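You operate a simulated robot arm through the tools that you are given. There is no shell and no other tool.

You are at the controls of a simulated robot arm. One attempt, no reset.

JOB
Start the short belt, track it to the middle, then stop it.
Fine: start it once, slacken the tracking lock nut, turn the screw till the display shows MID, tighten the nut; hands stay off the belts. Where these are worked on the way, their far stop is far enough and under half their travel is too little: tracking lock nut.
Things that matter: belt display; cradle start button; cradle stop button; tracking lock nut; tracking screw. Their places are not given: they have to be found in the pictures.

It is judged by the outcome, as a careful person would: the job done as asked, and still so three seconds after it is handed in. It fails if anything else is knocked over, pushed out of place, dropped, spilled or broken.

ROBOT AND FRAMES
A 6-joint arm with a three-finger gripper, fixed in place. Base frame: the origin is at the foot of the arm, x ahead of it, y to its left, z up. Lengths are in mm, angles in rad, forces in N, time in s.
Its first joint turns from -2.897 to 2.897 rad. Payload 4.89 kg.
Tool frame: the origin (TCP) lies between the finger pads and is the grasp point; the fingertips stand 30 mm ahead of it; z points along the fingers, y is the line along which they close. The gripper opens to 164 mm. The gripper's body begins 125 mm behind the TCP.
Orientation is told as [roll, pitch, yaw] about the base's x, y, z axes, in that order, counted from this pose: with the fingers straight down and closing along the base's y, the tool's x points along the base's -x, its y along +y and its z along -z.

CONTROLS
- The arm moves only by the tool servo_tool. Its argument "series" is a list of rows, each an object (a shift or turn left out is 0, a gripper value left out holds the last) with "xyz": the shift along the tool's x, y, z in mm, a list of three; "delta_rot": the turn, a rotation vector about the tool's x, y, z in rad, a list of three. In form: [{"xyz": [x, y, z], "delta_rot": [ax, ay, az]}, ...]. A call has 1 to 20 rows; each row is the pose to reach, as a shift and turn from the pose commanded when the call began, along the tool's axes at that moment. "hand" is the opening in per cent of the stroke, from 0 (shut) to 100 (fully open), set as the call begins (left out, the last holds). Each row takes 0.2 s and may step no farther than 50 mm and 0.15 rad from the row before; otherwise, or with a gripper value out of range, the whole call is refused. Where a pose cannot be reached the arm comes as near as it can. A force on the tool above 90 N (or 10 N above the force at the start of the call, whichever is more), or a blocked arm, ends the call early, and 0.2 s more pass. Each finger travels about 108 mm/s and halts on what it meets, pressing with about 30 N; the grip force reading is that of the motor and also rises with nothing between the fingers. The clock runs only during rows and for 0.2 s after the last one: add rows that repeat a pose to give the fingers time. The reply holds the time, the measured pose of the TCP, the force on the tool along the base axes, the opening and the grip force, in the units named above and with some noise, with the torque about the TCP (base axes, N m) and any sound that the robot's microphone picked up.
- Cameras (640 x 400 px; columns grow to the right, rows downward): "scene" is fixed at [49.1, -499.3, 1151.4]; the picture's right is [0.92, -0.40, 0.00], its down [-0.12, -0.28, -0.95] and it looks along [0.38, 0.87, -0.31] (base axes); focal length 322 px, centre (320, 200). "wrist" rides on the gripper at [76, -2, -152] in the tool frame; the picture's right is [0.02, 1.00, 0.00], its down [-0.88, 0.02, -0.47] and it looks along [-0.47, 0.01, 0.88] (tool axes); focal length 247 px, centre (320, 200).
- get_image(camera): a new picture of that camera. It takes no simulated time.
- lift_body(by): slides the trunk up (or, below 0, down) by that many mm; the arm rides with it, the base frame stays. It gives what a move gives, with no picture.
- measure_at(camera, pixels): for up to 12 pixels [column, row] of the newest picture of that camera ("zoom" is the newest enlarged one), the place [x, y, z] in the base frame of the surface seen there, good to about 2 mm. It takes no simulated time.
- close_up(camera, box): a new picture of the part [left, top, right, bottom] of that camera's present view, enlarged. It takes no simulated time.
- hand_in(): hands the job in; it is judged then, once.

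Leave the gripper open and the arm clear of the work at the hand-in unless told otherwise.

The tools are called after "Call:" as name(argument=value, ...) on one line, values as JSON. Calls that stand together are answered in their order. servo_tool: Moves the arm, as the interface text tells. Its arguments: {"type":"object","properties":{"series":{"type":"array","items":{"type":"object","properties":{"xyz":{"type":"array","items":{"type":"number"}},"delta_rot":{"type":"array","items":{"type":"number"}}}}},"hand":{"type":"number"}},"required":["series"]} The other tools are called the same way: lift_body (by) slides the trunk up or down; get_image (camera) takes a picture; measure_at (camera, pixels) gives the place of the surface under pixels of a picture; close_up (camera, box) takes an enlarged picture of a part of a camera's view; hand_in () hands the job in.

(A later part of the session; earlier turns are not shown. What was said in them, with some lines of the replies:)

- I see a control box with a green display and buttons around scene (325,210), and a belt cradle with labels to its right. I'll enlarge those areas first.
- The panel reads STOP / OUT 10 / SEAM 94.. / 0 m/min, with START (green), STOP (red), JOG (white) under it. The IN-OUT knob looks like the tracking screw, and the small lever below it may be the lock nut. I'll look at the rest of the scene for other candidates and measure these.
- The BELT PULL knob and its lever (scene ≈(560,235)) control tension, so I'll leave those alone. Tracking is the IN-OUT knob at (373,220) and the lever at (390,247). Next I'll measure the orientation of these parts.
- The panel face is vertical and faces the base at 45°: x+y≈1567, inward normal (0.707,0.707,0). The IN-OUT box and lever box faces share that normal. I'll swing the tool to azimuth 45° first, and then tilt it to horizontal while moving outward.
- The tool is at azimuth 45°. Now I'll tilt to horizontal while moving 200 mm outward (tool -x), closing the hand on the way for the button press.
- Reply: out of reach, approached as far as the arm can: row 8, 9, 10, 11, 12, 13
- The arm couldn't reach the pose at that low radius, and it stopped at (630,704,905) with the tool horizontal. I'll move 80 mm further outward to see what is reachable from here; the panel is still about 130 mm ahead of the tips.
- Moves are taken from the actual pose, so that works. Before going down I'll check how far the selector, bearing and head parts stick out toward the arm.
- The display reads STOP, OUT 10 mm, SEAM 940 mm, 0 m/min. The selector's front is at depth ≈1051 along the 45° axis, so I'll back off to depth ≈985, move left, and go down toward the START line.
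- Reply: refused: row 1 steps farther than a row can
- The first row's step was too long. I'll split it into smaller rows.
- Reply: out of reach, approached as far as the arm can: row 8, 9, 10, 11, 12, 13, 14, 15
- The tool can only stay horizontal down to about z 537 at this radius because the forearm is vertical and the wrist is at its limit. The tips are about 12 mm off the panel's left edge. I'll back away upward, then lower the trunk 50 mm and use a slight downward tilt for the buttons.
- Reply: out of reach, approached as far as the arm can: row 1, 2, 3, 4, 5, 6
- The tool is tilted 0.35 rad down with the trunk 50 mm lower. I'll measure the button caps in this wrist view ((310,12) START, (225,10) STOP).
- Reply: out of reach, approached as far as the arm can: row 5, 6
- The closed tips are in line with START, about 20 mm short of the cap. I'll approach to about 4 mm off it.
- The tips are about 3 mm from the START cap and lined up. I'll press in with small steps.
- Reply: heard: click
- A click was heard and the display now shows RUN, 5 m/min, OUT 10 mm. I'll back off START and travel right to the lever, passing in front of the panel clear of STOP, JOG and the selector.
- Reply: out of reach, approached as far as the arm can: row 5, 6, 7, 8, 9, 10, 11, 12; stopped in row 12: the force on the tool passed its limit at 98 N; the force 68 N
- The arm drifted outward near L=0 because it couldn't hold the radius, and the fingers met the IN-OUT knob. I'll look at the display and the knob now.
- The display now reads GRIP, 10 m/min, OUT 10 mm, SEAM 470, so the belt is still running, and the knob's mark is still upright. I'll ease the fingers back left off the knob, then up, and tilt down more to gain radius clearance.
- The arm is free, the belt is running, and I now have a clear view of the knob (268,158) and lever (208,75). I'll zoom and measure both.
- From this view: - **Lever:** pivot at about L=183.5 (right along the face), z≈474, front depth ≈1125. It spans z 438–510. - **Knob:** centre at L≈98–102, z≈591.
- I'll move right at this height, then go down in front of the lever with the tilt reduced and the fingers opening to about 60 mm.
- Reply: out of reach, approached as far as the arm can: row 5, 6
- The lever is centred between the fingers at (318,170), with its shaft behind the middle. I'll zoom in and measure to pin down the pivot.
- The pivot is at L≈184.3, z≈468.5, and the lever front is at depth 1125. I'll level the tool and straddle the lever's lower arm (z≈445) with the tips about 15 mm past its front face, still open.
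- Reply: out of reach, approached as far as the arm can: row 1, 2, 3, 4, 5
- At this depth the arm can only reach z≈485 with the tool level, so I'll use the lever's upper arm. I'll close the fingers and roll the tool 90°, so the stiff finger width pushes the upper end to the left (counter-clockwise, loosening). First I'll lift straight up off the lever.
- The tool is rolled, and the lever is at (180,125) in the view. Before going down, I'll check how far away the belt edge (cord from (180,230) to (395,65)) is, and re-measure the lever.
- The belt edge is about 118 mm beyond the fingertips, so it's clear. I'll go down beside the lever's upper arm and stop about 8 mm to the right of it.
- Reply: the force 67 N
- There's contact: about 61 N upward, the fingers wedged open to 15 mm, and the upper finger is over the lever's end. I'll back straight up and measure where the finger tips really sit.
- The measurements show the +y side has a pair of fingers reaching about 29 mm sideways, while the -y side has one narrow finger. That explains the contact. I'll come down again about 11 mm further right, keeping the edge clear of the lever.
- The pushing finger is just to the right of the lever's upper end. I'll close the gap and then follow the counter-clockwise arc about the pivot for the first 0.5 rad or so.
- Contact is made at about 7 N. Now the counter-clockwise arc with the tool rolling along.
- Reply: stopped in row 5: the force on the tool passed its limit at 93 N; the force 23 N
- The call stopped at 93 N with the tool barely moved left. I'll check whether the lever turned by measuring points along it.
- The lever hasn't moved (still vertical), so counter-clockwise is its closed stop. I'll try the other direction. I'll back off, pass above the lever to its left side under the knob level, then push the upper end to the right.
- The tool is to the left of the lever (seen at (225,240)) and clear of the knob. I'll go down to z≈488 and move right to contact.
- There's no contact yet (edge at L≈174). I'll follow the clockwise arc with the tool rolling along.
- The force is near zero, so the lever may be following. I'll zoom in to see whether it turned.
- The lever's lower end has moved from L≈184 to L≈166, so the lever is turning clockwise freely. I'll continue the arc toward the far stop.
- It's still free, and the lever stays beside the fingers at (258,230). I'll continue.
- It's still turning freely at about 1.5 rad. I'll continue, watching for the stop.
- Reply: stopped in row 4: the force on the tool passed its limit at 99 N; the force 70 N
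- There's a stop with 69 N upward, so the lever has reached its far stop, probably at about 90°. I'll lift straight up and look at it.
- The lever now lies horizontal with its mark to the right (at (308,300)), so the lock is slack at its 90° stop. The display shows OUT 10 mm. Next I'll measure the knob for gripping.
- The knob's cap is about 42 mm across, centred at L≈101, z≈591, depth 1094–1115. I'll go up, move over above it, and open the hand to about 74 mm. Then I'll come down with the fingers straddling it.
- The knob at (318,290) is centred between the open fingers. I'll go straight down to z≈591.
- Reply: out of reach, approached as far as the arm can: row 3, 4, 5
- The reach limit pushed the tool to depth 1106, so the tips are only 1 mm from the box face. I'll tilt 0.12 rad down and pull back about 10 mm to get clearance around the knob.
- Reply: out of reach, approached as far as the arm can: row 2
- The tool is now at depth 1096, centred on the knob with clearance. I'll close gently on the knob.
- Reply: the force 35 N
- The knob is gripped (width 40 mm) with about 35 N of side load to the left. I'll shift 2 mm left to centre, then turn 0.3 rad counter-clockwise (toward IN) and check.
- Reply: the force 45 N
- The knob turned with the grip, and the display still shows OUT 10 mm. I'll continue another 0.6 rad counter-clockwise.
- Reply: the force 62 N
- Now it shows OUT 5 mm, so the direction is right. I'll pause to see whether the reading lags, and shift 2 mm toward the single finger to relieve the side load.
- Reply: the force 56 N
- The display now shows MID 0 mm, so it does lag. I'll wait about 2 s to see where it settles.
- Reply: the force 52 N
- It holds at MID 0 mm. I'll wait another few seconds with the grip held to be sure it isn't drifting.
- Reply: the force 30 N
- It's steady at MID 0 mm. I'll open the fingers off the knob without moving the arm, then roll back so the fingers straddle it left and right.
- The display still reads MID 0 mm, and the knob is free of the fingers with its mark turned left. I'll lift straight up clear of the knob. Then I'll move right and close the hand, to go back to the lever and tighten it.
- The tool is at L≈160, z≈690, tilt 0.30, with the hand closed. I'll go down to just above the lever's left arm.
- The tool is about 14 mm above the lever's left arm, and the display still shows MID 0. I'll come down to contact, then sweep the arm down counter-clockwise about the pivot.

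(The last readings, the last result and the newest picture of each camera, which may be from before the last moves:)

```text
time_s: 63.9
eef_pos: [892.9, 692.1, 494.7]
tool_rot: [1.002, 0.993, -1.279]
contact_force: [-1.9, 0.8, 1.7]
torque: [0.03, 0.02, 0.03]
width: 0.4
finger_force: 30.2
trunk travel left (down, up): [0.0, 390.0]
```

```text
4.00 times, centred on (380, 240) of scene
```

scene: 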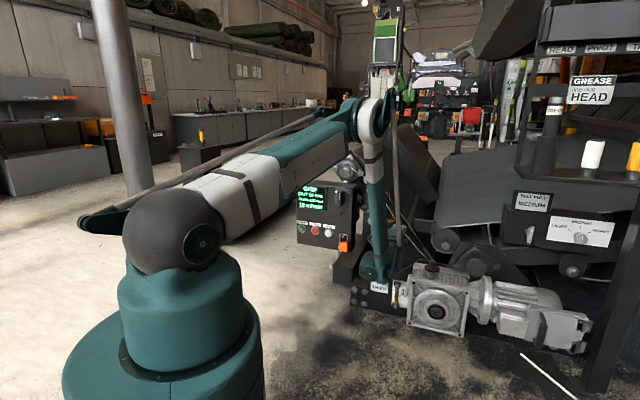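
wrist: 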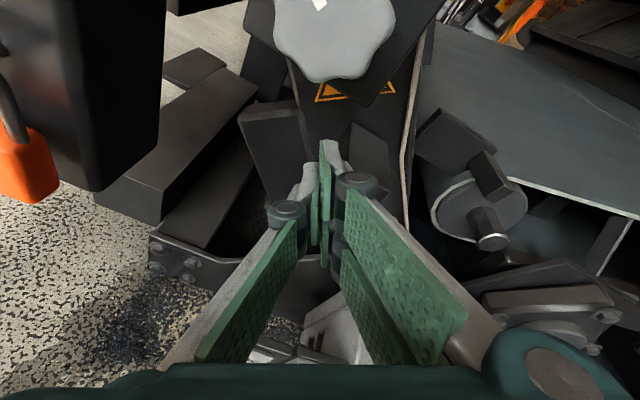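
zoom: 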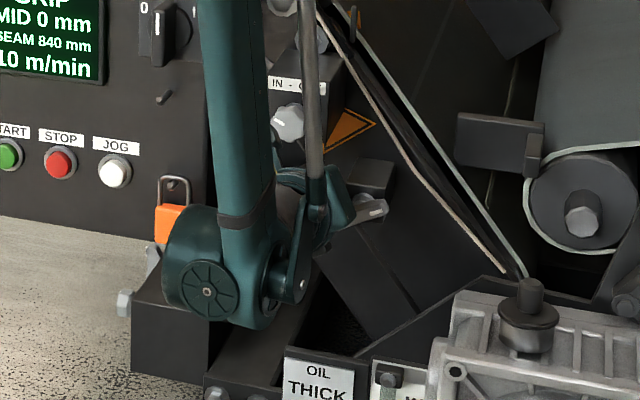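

The lever's marked right end is rising (scene zoom (375,208)), so it is turning counter-clockwise. I'll continue the sweep.

Call:
servo_tool(series=[{"xyz": [-3.61, -4.27, 1.62], "delta_rot": [0, 0, -0.125]}, {"xyz": [-7.75, -8.04, 3.29], "delta_rot": [0, 0, -0.25]}, {"xyz": [-12.31, -11.22, 5.01], "delta_rot": [0, 0, -0.375]}, {"xyz": [-17.26, -13.78, 6.73], "delta_rot": [0, 0, -0.5]}])

Call:
get_image(camera="wrist")

Call:
close_up(camera="scene", box=[320, 190, 440, 290])

```text
time_s: 64.9
eef_pos: [890.0, 695.2, 473.0]
tool_rot: [1.222, 0.542, -0.972]
contact_force: [-2.3, 1.5, 0.1]
torque: [0.03, 0.02, 0.05]
width: 0.0
finger_force: 29.7
trunk travel left (down, up): [0.0, 390.0]
```

```text
taken
```

wrist: 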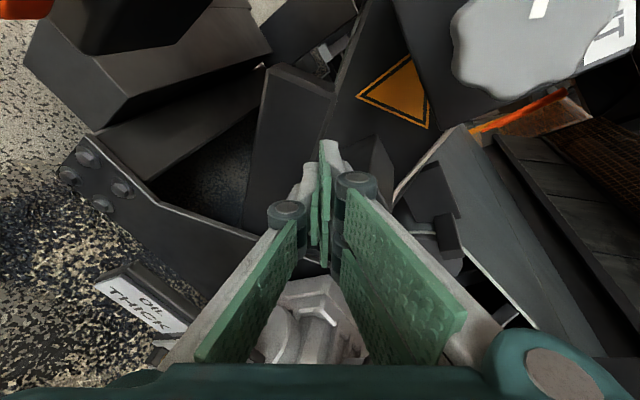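

```text
4.00 times, centred on (380, 240) of scene
```

zoom: 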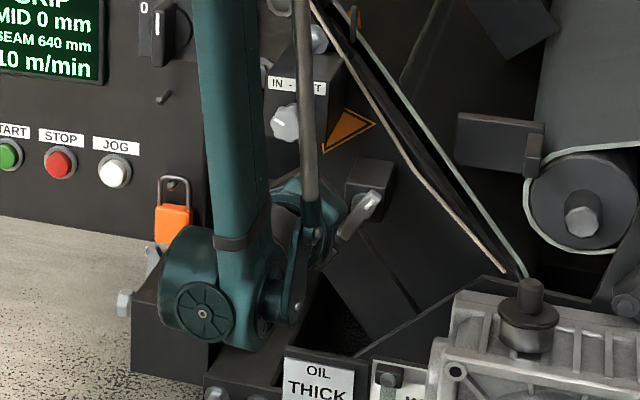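

The lever is at roughly 50°. I'll continue toward vertical.

Call:
servo_tool(series=[{"xyz": [-3.69, -4.19, 1.7], "delta_rot": [0, 0, -0.125]}, {"xyz": [-7.91, -7.83, 3.36], "delta_rot": [0, 0, -0.25]}, {"xyz": [-12.57, -10.94, 4.95], "delta_rot": [0, 0, -0.375]}, {"xyz": [-17.61, -13.44, 6.44], "delta_rot": [0, 0, -0.5]}])

Call:
get_image(camera="wrist")

Call:
close_up(camera="scene", box=[320, 190, 440, 290])

```text
time_s: 65.9
eef_pos: [896.6, 689.1, 450.0]
tool_rot: [1.274, 0.069, -0.805]
contact_force: [-2.1, 1.3, -0.7]
torque: [-0.01, 0.03, 0.01]
width: 0.0
finger_force: 30.1
trunk travel left (down, up): [0.0, 390.0]
```

```text
taken
```

wrist: 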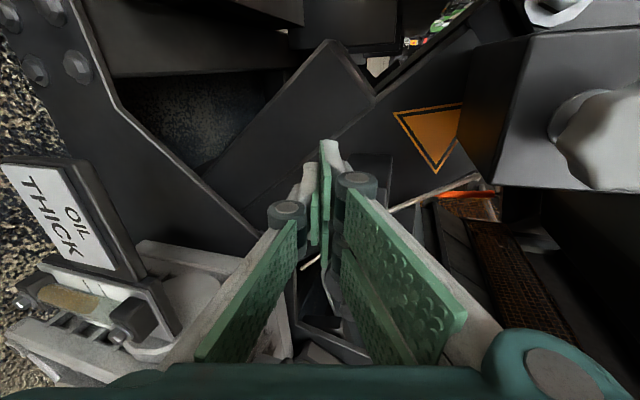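

```text
4.00 times, centred on (380, 240) of scene
```

zoom: 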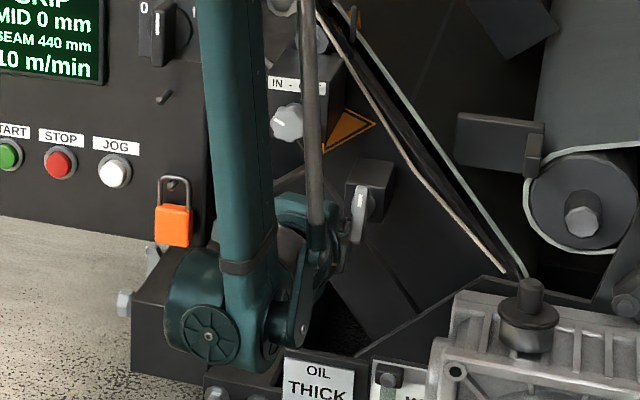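

The lever is almost vertical. I'll push right in small steps to seat it against its tight stop.

Call:
servo_tool(series=[{"xyz": [-1.5, 0, 0]}, {"xyz": [-3, 0, 0]}, {"xyz": [-4, 0, 0]}])

Call:
close_up(camera="scene", box=[360, 210, 410, 260])

```text
time_s: 66.7
eef_pos: [897.0, 689.5, 451.0]
tool_rot: [1.272, 0.068, -0.804]
contact_force: [-9.7, 28.2, -4.0]
torque: [-0.05, 0.12, 0.97]
width: 0.1
finger_force: 30.4
trunk travel left (down, up): [0.0, 390.0]
```

```text
8.00 times, centred on (385, 235) of scene
```

zoom: 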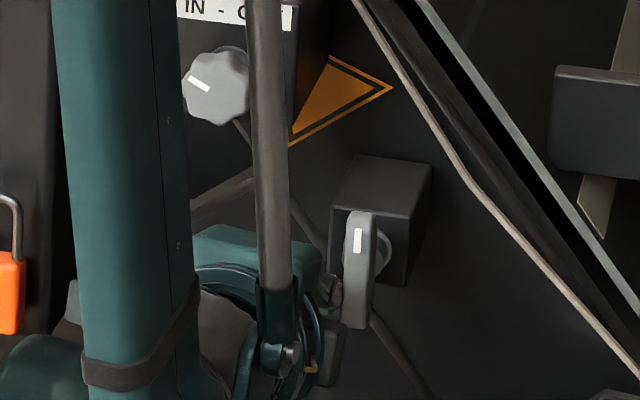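

It meets resistance at 27 N with the lever looking vertical. I'll push a bit firmer to confirm it's seated.

Call:
servo_tool(series=[{"xyz": [-1.5, 0, 0]}, {"xyz": [-3, 0, 0]}, {"xyz": [-4.5, 0, 0]}])

Call:
close_up(camera="scene", box=[355, 195, 415, 255])

```text
time_s: 67.5
eef_pos: [896.3, 688.0, 449.3]
tool_rot: [1.273, 0.071, -0.8]
contact_force: [-36.9, 72.9, 11.5]
torque: [-0.42, -0.52, 1.97]
width: 0.0
finger_force: 29.8
trunk travel left (down, up): [0.0, 390.0]
```

```text
6.67 times, centred on (385, 225) of scene
```

zoom: 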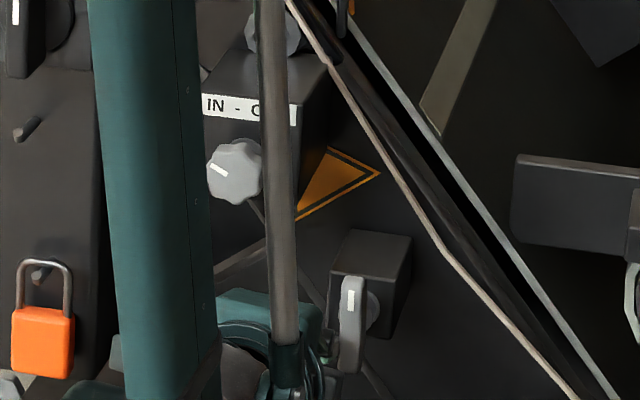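

The lever looks exactly as it did at the start: vertical with its mark on top, firm at about 80 N. I'll back off to the left and roll the tool back so it can go up past the knob.

Call:
servo_tool(series=[{"xyz": [8, 0, 0]}, {"xyz": [18, 0, 0]}, {"xyz": [18, 0, 0], "delta_rot": [0, 0, 0.14]}, {"xyz": [18, 0, 0], "delta_rot": [0, 0, 0.28]}, {"xyz": [18, 0, 0], "delta_rot": [0, 0, 0.42]}, {"xyz": [18, 0, 0], "delta_rot": [0, 0, 0.56]}, {"xyz": [18, 0, 0], "delta_rot": [0, 0, 0.7]}, {"xyz": [18, 0, 0], "delta_rot": [0, 0, 0.84]}, {"xyz": [18, 0, 0], "delta_rot": [0, 0, 0.98]}, {"xyz": [18, 0, 0], "delta_rot": [0, 0, 1.12]}, {"xyz": [18, 0, 0], "delta_rot": [0, 0, 1.26]}, {"xyz": [18, 0, 0], "delta_rot": [0, 0, 1.4]}, {"xyz": [18, 0, 0], "delta_rot": [0, 0, 1.5]}, {"xyz": [18, 0, 0], "delta_rot": [0, 0, 1.5]}])

Call:
get_image(camera="wrist")

Call:
get_image(camera="scene")

```text
time_s: 70.5
eef_pos: [888.2, 695.3, 450.9]
tool_rot: [-0.008, 1.272, -2.367]
contact_force: [-0.3, 0.0, 0.5]
torque: [0.0, -0.01, 0.0]
width: 0.0
finger_force: 29.7
trunk travel left (down, up): [0.0, 390.0]
```

```text
taken
```

wrist: 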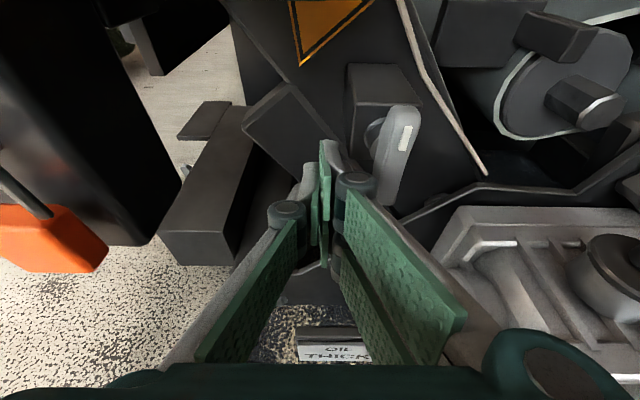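

```text
taken
```

scene: 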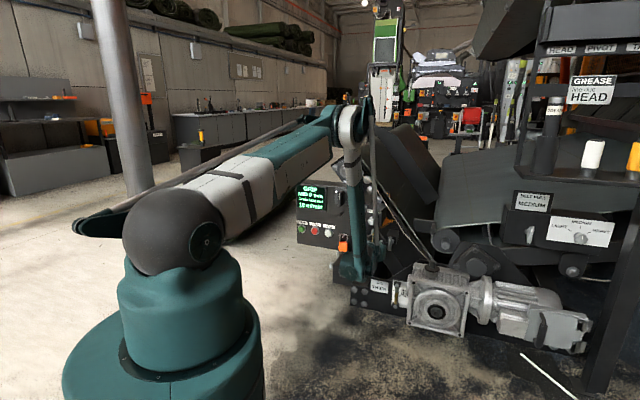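

The lever stays vertical (wrist (395,155)), so it's tight. Now I'll go up past the knob along the same corridor and on to z≈690.

Call:
servo_tool(series=[{"xyz": [10, 14, -4]}, {"xyz": [45, 14, -20]}, {"xyz": [82, 14, -36]}, {"xyz": [120, 14, -53]}, {"xyz": [155, 14, -69]}, {"xyz": [190, 14, -86]}, {"xyz": [219, 14, -99]}, {"xyz": [219, 14, -99]}])

Call:
close_up(camera="scene", box=[280, 160, 440, 290])

```text
time_s: 72.3
eef_pos: [877.3, 665.6, 690.2]
tool_rot: [-0.005, 1.272, -2.361]
contact_force: [-0.1, 0.0, 0.3]
torque: [0.06, -0.04, 0.03]
width: 0.0
finger_force: 29.8
trunk travel left (down, up): [0.0, 390.0]
```

```text
3.08 times, centred on (360, 225) of scene
```

zoom: 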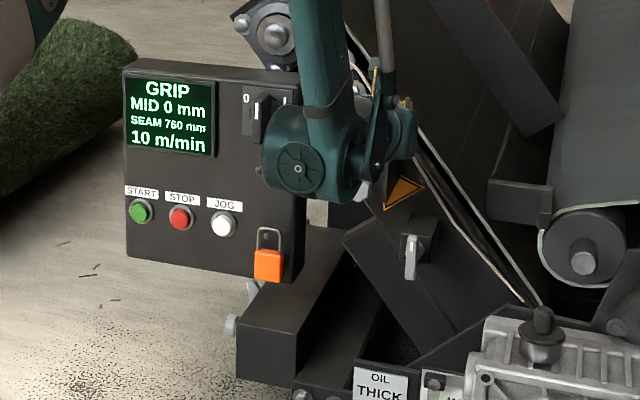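

The display reads MID 0 mm and the lever is vertical. I'll rise above the selector height and back away, then travel left toward STOP.

Call:
servo_tool(series=[{"xyz": [22, 0, -30], "delta_rot": [0, -0.05, 0]}, {"xyz": [44, 0, -60], "delta_rot": [0, -0.1, 0]}, {"xyz": [66, 0, -90], "delta_rot": [0, -0.15, 0]}, {"xyz": [88, 0, -121], "delta_rot": [0, -0.2, 0]}, {"xyz": [88, 0, -121], "delta_rot": [0, -0.2, 0]}])

Call:
servo_tool(series=[{"xyz": [0, -44, 0]}, {"xyz": [0, -88, 0]}, {"xyz": [0, -132, 0]}, {"xyz": [0, -176, 0]}, {"xyz": [0, -220, 0]}, {"xyz": [0, -264, 0]}, {"xyz": [0, -308, 0]}, {"xyz": [0, -349, 0]}, {"xyz": [0, -349, 0]}])

Call:
get_image(camera="wrist")

```text
time_s: 73.5
eef_pos: [811.0, 600.7, 808.3]
tool_rot: [-0.002, 1.072, -2.359]
contact_force: [0.5, 1.2, -1.1]
torque: [0.08, -0.06, 0.01]
width: 0.2
finger_force: 29.6
trunk travel left (down, up): [0.0, 390.0]
```

```text
time_s: 75.5
eef_pos: [641.6, 794.7, 812.2]
tool_rot: [-0.057, 1.09, -2.234]
contact_force: [-0.3, -0.6, 0.0]
torque: [0.03, 0.03, 0.07]
width: 0.3
finger_force: 29.4
out of reach, approached as far as the arm can: row 3, 4, 5, 6, 7, 8, 9
trunk travel left (down, up): [0.0, 390.0]
```

```text
taken
```

wrist: 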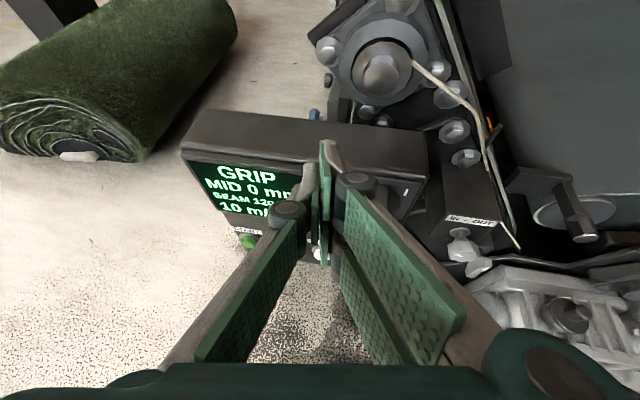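

The arm stopped at L≈-108; the wrist roll seems to be near its limit on this side. I'll roll the tool back toward the orientation used for START, out here in free space.

Call:
servo_tool(series=[{"delta_rot": [0, 0, -0.14]}, {"delta_rot": [0, 0, -0.28]}, {"delta_rot": [0, 0, -0.42]}, {"delta_rot": [0, 0, -0.56]}, {"delta_rot": [0, 0, -0.7]}, {"delta_rot": [0, 0, -0.84]}, {"delta_rot": [0, 0, -0.98]}, {"delta_rot": [0, 0, -1.12]}, {"delta_rot": [0, 0, -1.26]}, {"delta_rot": [0, 0, -1.4]}, {"delta_rot": [0, 0, -1.54]}, {"delta_rot": [0, 0, -1.571]}])

Call:
servo_tool(series=[{"delta_rot": [0, 0, -0.14]}, {"delta_rot": [0, 0, -0.28]}, {"delta_rot": [0, 0, -0.42]}, {"delta_rot": [0, 0, -0.56]}, {"delta_rot": [0, 0, -0.7]}, {"delta_rot": [0, 0, -0.84]}, {"delta_rot": [0, 0, -0.98]}, {"delta_rot": [0, 0, -1.12]}, {"delta_rot": [0, 0, -1.26]}, {"delta_rot": [0, 0, -1.4]}, {"delta_rot": [0, 0, -1.54]}, {"delta_rot": [0, 0, -1.571]}])

Call:
get_image(camera="wrist")

```text
time_s: 78.1
eef_pos: [639.3, 794.3, 811.5]
tool_rot: [1.092, 0.025, -0.614]
contact_force: [-0.4, 0.4, -0.8]
torque: [-0.04, 0.0, 0.01]
width: 0.2
finger_force: 30.0
trunk travel left (down, up): [0.0, 390.0]
```

```text
time_s: 80.7
eef_pos: [639.1, 793.5, 811.6]
tool_rot: [0.049, -1.088, 0.91]
contact_force: [0.2, -0.8, -0.1]
torque: [-0.02, 0.02, -0.02]
width: 0.1
finger_force: 30.1
trunk travel left (down, up): [0.0, 390.0]
```

```text
taken
```

wrist: 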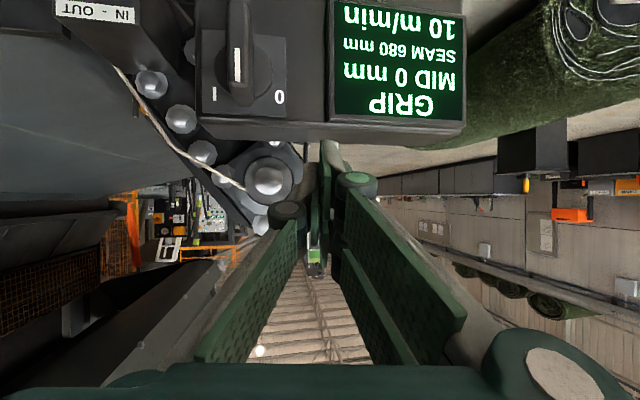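

The roll is back to the START orientation, and the display still reads MID 0 mm at 10 m/min. I'll correct the small yaw/roll error, then move left over STOP.

Call:
servo_tool(series=[{"delta_rot": [0.08, 0, 0.029]}, {"delta_rot": [0.16, 0, 0.058]}, {"delta_rot": [0.16, 0, 0.058]}])

Call:
servo_tool(series=[{"xyz": [0, 40, 0]}, {"xyz": [0, 80, 0]}, {"xyz": [0, 80, 0]}])

Call:
get_image(camera="wrist")

```text
time_s: 81.5
eef_pos: [640.0, 795.5, 811.4]
tool_rot: [0.004, -1.087, 0.782]
contact_force: [0.4, 0.0, -0.2]
torque: [-0.01, -0.01, 0.03]
width: 0.0
finger_force: 30.0
trunk travel left (down, up): [0.0, 390.0]
```

```text
time_s: 82.3
eef_pos: [584.6, 850.0, 809.7]
tool_rot: [0.004, -1.087, 0.784]
contact_force: [0.0, -0.9, 0.6]
torque: [0.04, 0.06, 0.09]
width: 0.0
finger_force: 30.0
trunk travel left (down, up): [0.0, 390.0]
```

```text
taken
```

wrist: 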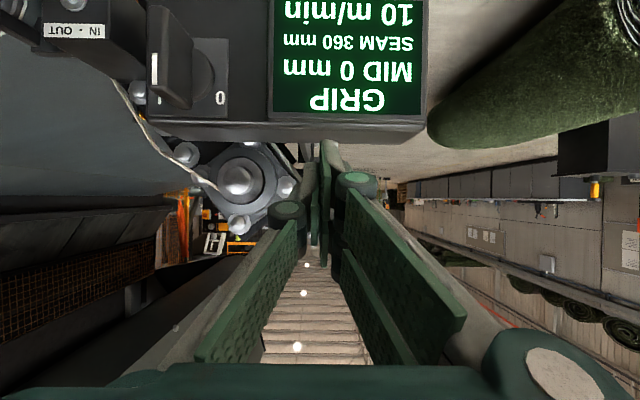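

The tool is above STOP's column. I'll go down in front of the display to z≈600, then re-measure.

Call:
servo_tool(series=[{"xyz": [35, 0, 19]}, {"xyz": [70, 0, 38]}, {"xyz": [105, 0, 57]}, {"xyz": [140, 0, 76]}, {"xyz": [182, 0, 98]}, {"xyz": [182, 0, 98]}])

Call:
get_image(camera="wrist")

```text
time_s: 83.7
eef_pos: [583.8, 850.1, 604.4]
tool_rot: [0.004, -1.088, 0.783]
contact_force: [-0.3, -0.6, 0.6]
torque: [-0.05, 0.05, 0.0]
width: 0.0
finger_force: 30.5
trunk travel left (down, up): [0.0, 390.0]
```

```text
taken
```

wrist: 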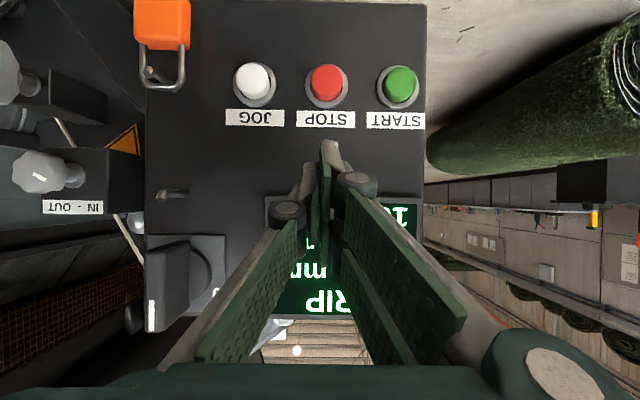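

The STOP cap is visible at (327,80). I'll measure its centre.

Call:
measure_at(camera="wrist", pixels=[[327, 80], [318, 80], [336, 80], [327, 72], [327, 90], [399, 82], [254, 82]])

```text
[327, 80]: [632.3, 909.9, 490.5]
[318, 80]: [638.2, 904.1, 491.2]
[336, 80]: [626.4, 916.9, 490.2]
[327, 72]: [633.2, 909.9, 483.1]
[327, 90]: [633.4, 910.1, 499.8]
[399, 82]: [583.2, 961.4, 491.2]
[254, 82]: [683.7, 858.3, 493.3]
```

The STOP centre is at L≈-196, z≈491, depth 1091. I'll go down to just in front of it, about 10 mm short.

Call:
servo_tool(series=[{"xyz": [30, 3, 18]}, {"xyz": [62, 3, 38]}, {"xyz": [85, 3, 58]}, {"xyz": [96, 3, 80]}, {"xyz": [96, 3, 80]}])

Call:
get_image(camera="wrist")

Call:
close_up(camera="scene", box=[280, 160, 380, 260])

```text
time_s: 84.9
eef_pos: [600.0, 875.1, 483.5]
tool_rot: [0.006, -1.089, 0.784]
contact_force: [0.8, 0.2, 0.8]
torque: [-0.04, 0.02, 0.04]
width: 0.0
finger_force: 30.3
trunk travel left (down, up): [0.0, 390.0]
```

```text
taken
```

wrist: 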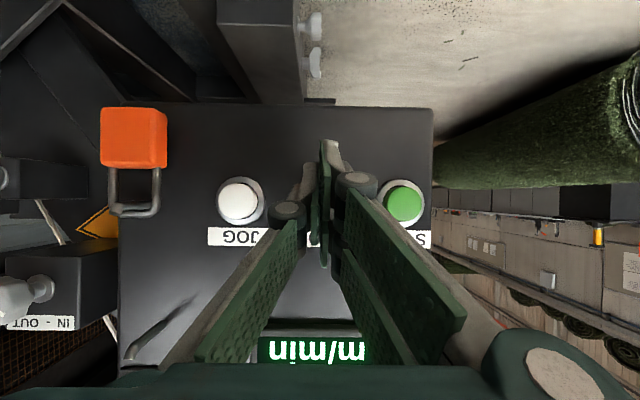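

```text
4.00 times, centred on (330, 210) of scene
```

zoom: 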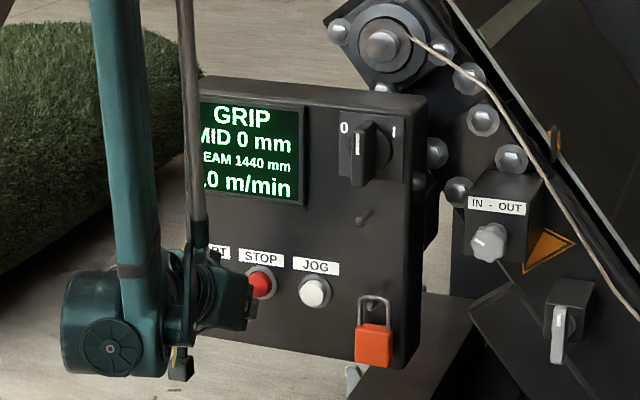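

The tips are about 8 mm in front of the STOP cap, and the display still reads MID 0. I'll press STOP.

Call:
servo_tool(series=[{"xyz": [-1.9, -1, 3.5]}, {"xyz": [-3.7, -1, 7.1]}, {"xyz": [-5.1, -1, 9.7]}, {"xyz": [-6.5, -1, 12.4]}, {"xyz": [-7.4, -1, 14.2]}])

Call:
close_up(camera="scene", box=[280, 160, 380, 260])

```text
time_s: 86.1
eef_pos: [611.6, 885.3, 483.1]
tool_rot: [0.003, -1.087, 0.784]
contact_force: [-3.9, -1.0, 0.4]
torque: [0.03, -0.06, 0.07]
width: 0.0
finger_force: 30.2
trunk travel left (down, up): [0.0, 390.0]
heard: click
```

```text
4.00 times, centred on (330, 210) of scene
```

zoom: 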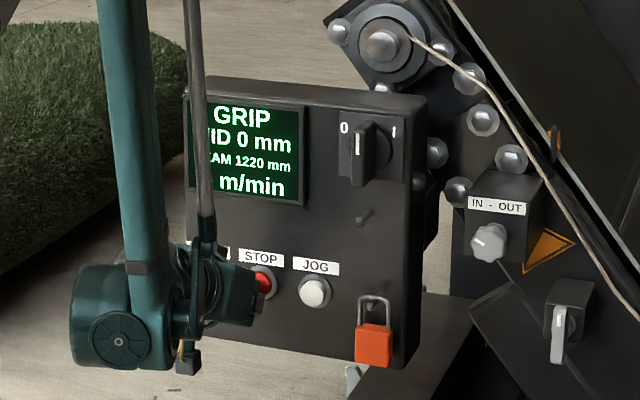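

A click was heard. I'll release the button, back away and up, and watch the display.

Call:
servo_tool(series=[{"xyz": [4, 0, -8]}, {"xyz": [9, 0, -17]}, {"xyz": [-10, 0, -40]}, {"xyz": [-40, 0, -65]}, {"xyz": [-80, 0, -90]}, {"xyz": [-120, 0, -112]}, {"xyz": [-160, 0, -130]}, {"xyz": [-160, 0, -130]}])

Call:
close_up(camera="scene", box=[280, 140, 420, 270])

Call:
get_image(camera="wrist")

```text
time_s: 87.9
eef_pos: [585.8, 856.1, 686.5]
tool_rot: [0.006, -1.088, 0.784]
contact_force: [-0.3, 1.4, -0.7]
torque: [0.01, -0.06, -0.01]
width: 0.0
finger_force: 30.1
trunk travel left (down, up): [0.0, 390.0]
```

```text
3.08 times, centred on (350, 205) of scene
```

zoom: 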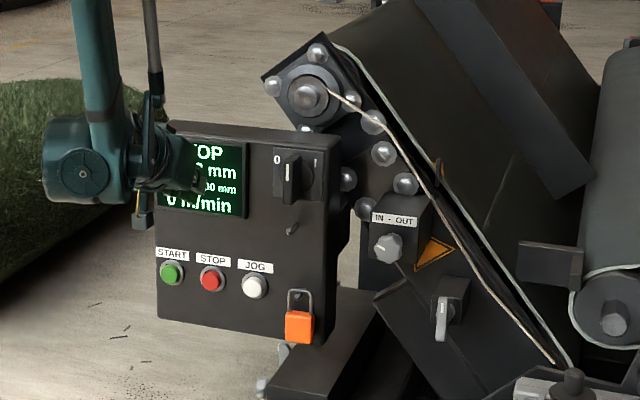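

```text
taken
```

wrist: 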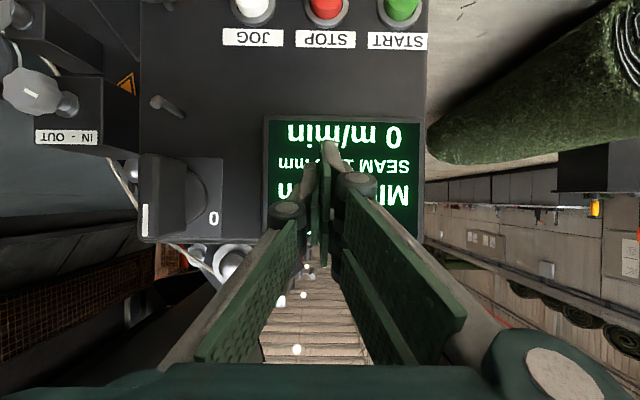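

The display shows STOP, MID and 0 m/min. I'll move up and back, well clear, and open the gripper.

Call:
servo_tool(series=[{"xyz": [-22, 0, -28]}, {"xyz": [-44, 0, -56]}, {"xyz": [-66, 0, -85]}, {"xyz": [-87, 0, -113]}, {"xyz": [-87, 0, -113]}])

Call:
servo_tool(hand=100, series=[{"xyz": [0, 0, 0]}, {"xyz": [0, 0, 0]}, {"xyz": [0, 0, 0]}, {"xyz": [0, 0, 0]}, {"xyz": [0, 0, 0]}])

Call:
get_image(camera="scene")

Call:
close_up(camera="scene", box=[280, 140, 420, 270])

Call:
get_image(camera="wrist")

```text
time_s: 89.1
eef_pos: [542.5, 812.8, 813.0]
tool_rot: [0.006, -1.087, 0.786]
contact_force: [-0.5, 1.2, 0.5]
torque: [0.02, -0.04, 0.0]
width: 0.2
finger_force: 30.2
trunk travel left (down, up): [0.0, 390.0]
```

```text
time_s: 90.3
eef_pos: [541.9, 811.7, 814.5]
tool_rot: [0.004, -1.087, 0.784]
contact_force: [0.2, 0.5, -0.3]
torque: [0.0, -0.02, 0.03]
width: 164.2
finger_force: 0.1
trunk travel left (down, up): [0.0, 390.0]
```

```text
taken
```

scene: 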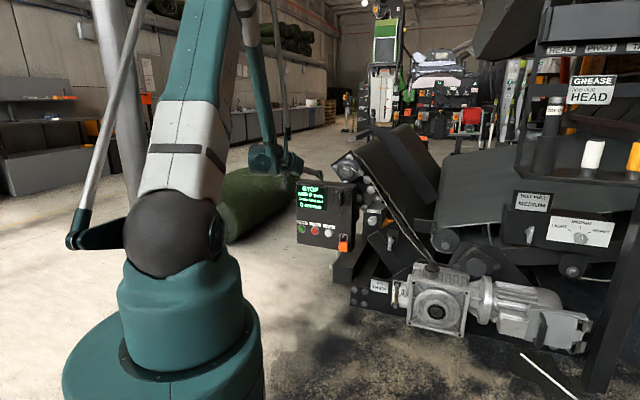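

```text
3.08 times, centred on (350, 205) of scene
```

zoom: 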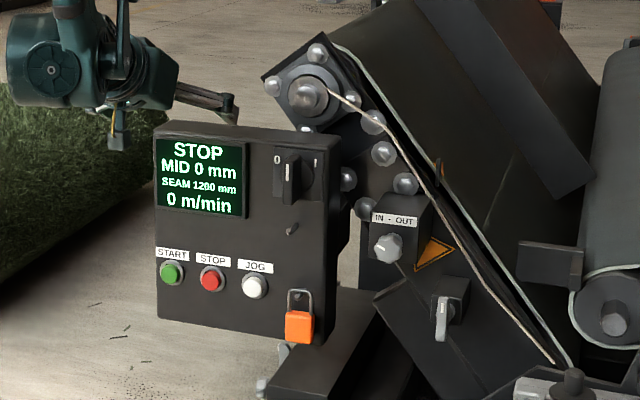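

```text
taken
```

wrist: 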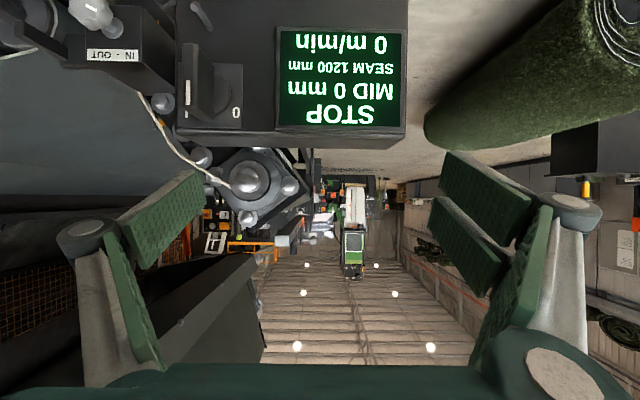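

The display shows STOP, MID 0 mm and 0 m/min. The lock lever is back at its tight stop, the gripper is open and the arm is clear of the work. Everything else looks to be in place, so I'm handing in.

Call:
hand_in()

```text
The job is handed in.
```

The job is handed in. The short belt was started once, tracked to the middle and stopped; the display last read STOP, MID 0 mm, 0 m/min.

- **Start:** I pressed START once. The belt ran up to 10 m/min with the display at OUT 10 mm.
- **Lock nut slackened:** It turns clockwise to slacken. I took it to its far stop, about a quarter turn.
- **Tracking screw:** I turned it counter-clockwise until the display settled at MID 0 mm, and it held there through the rest of the run.
- **Lock nut tightened:** I turned it back to its tight stop and pushed with about 80 N. It sits as it did at the start.
- **Stop:** I pressed STOP. The gripper is open and the arm is clear of the work.

There were four harder contacts:
- While moving past, the closed fingers pressed against the tracking knob with up to 98 N. The lock nut was still tight, and the knob did not turn.
- On the way down beside the lock lever, the fingers briefly rested on its end at about 61 N.
- I first pushed the lever the wrong way, up to 93 N against its tight stop, and it did not move.
- At the far stop the force briefly reached 99 N.

I saw no damage and nothing out of place afterwards, and the fingers never touched the belts.
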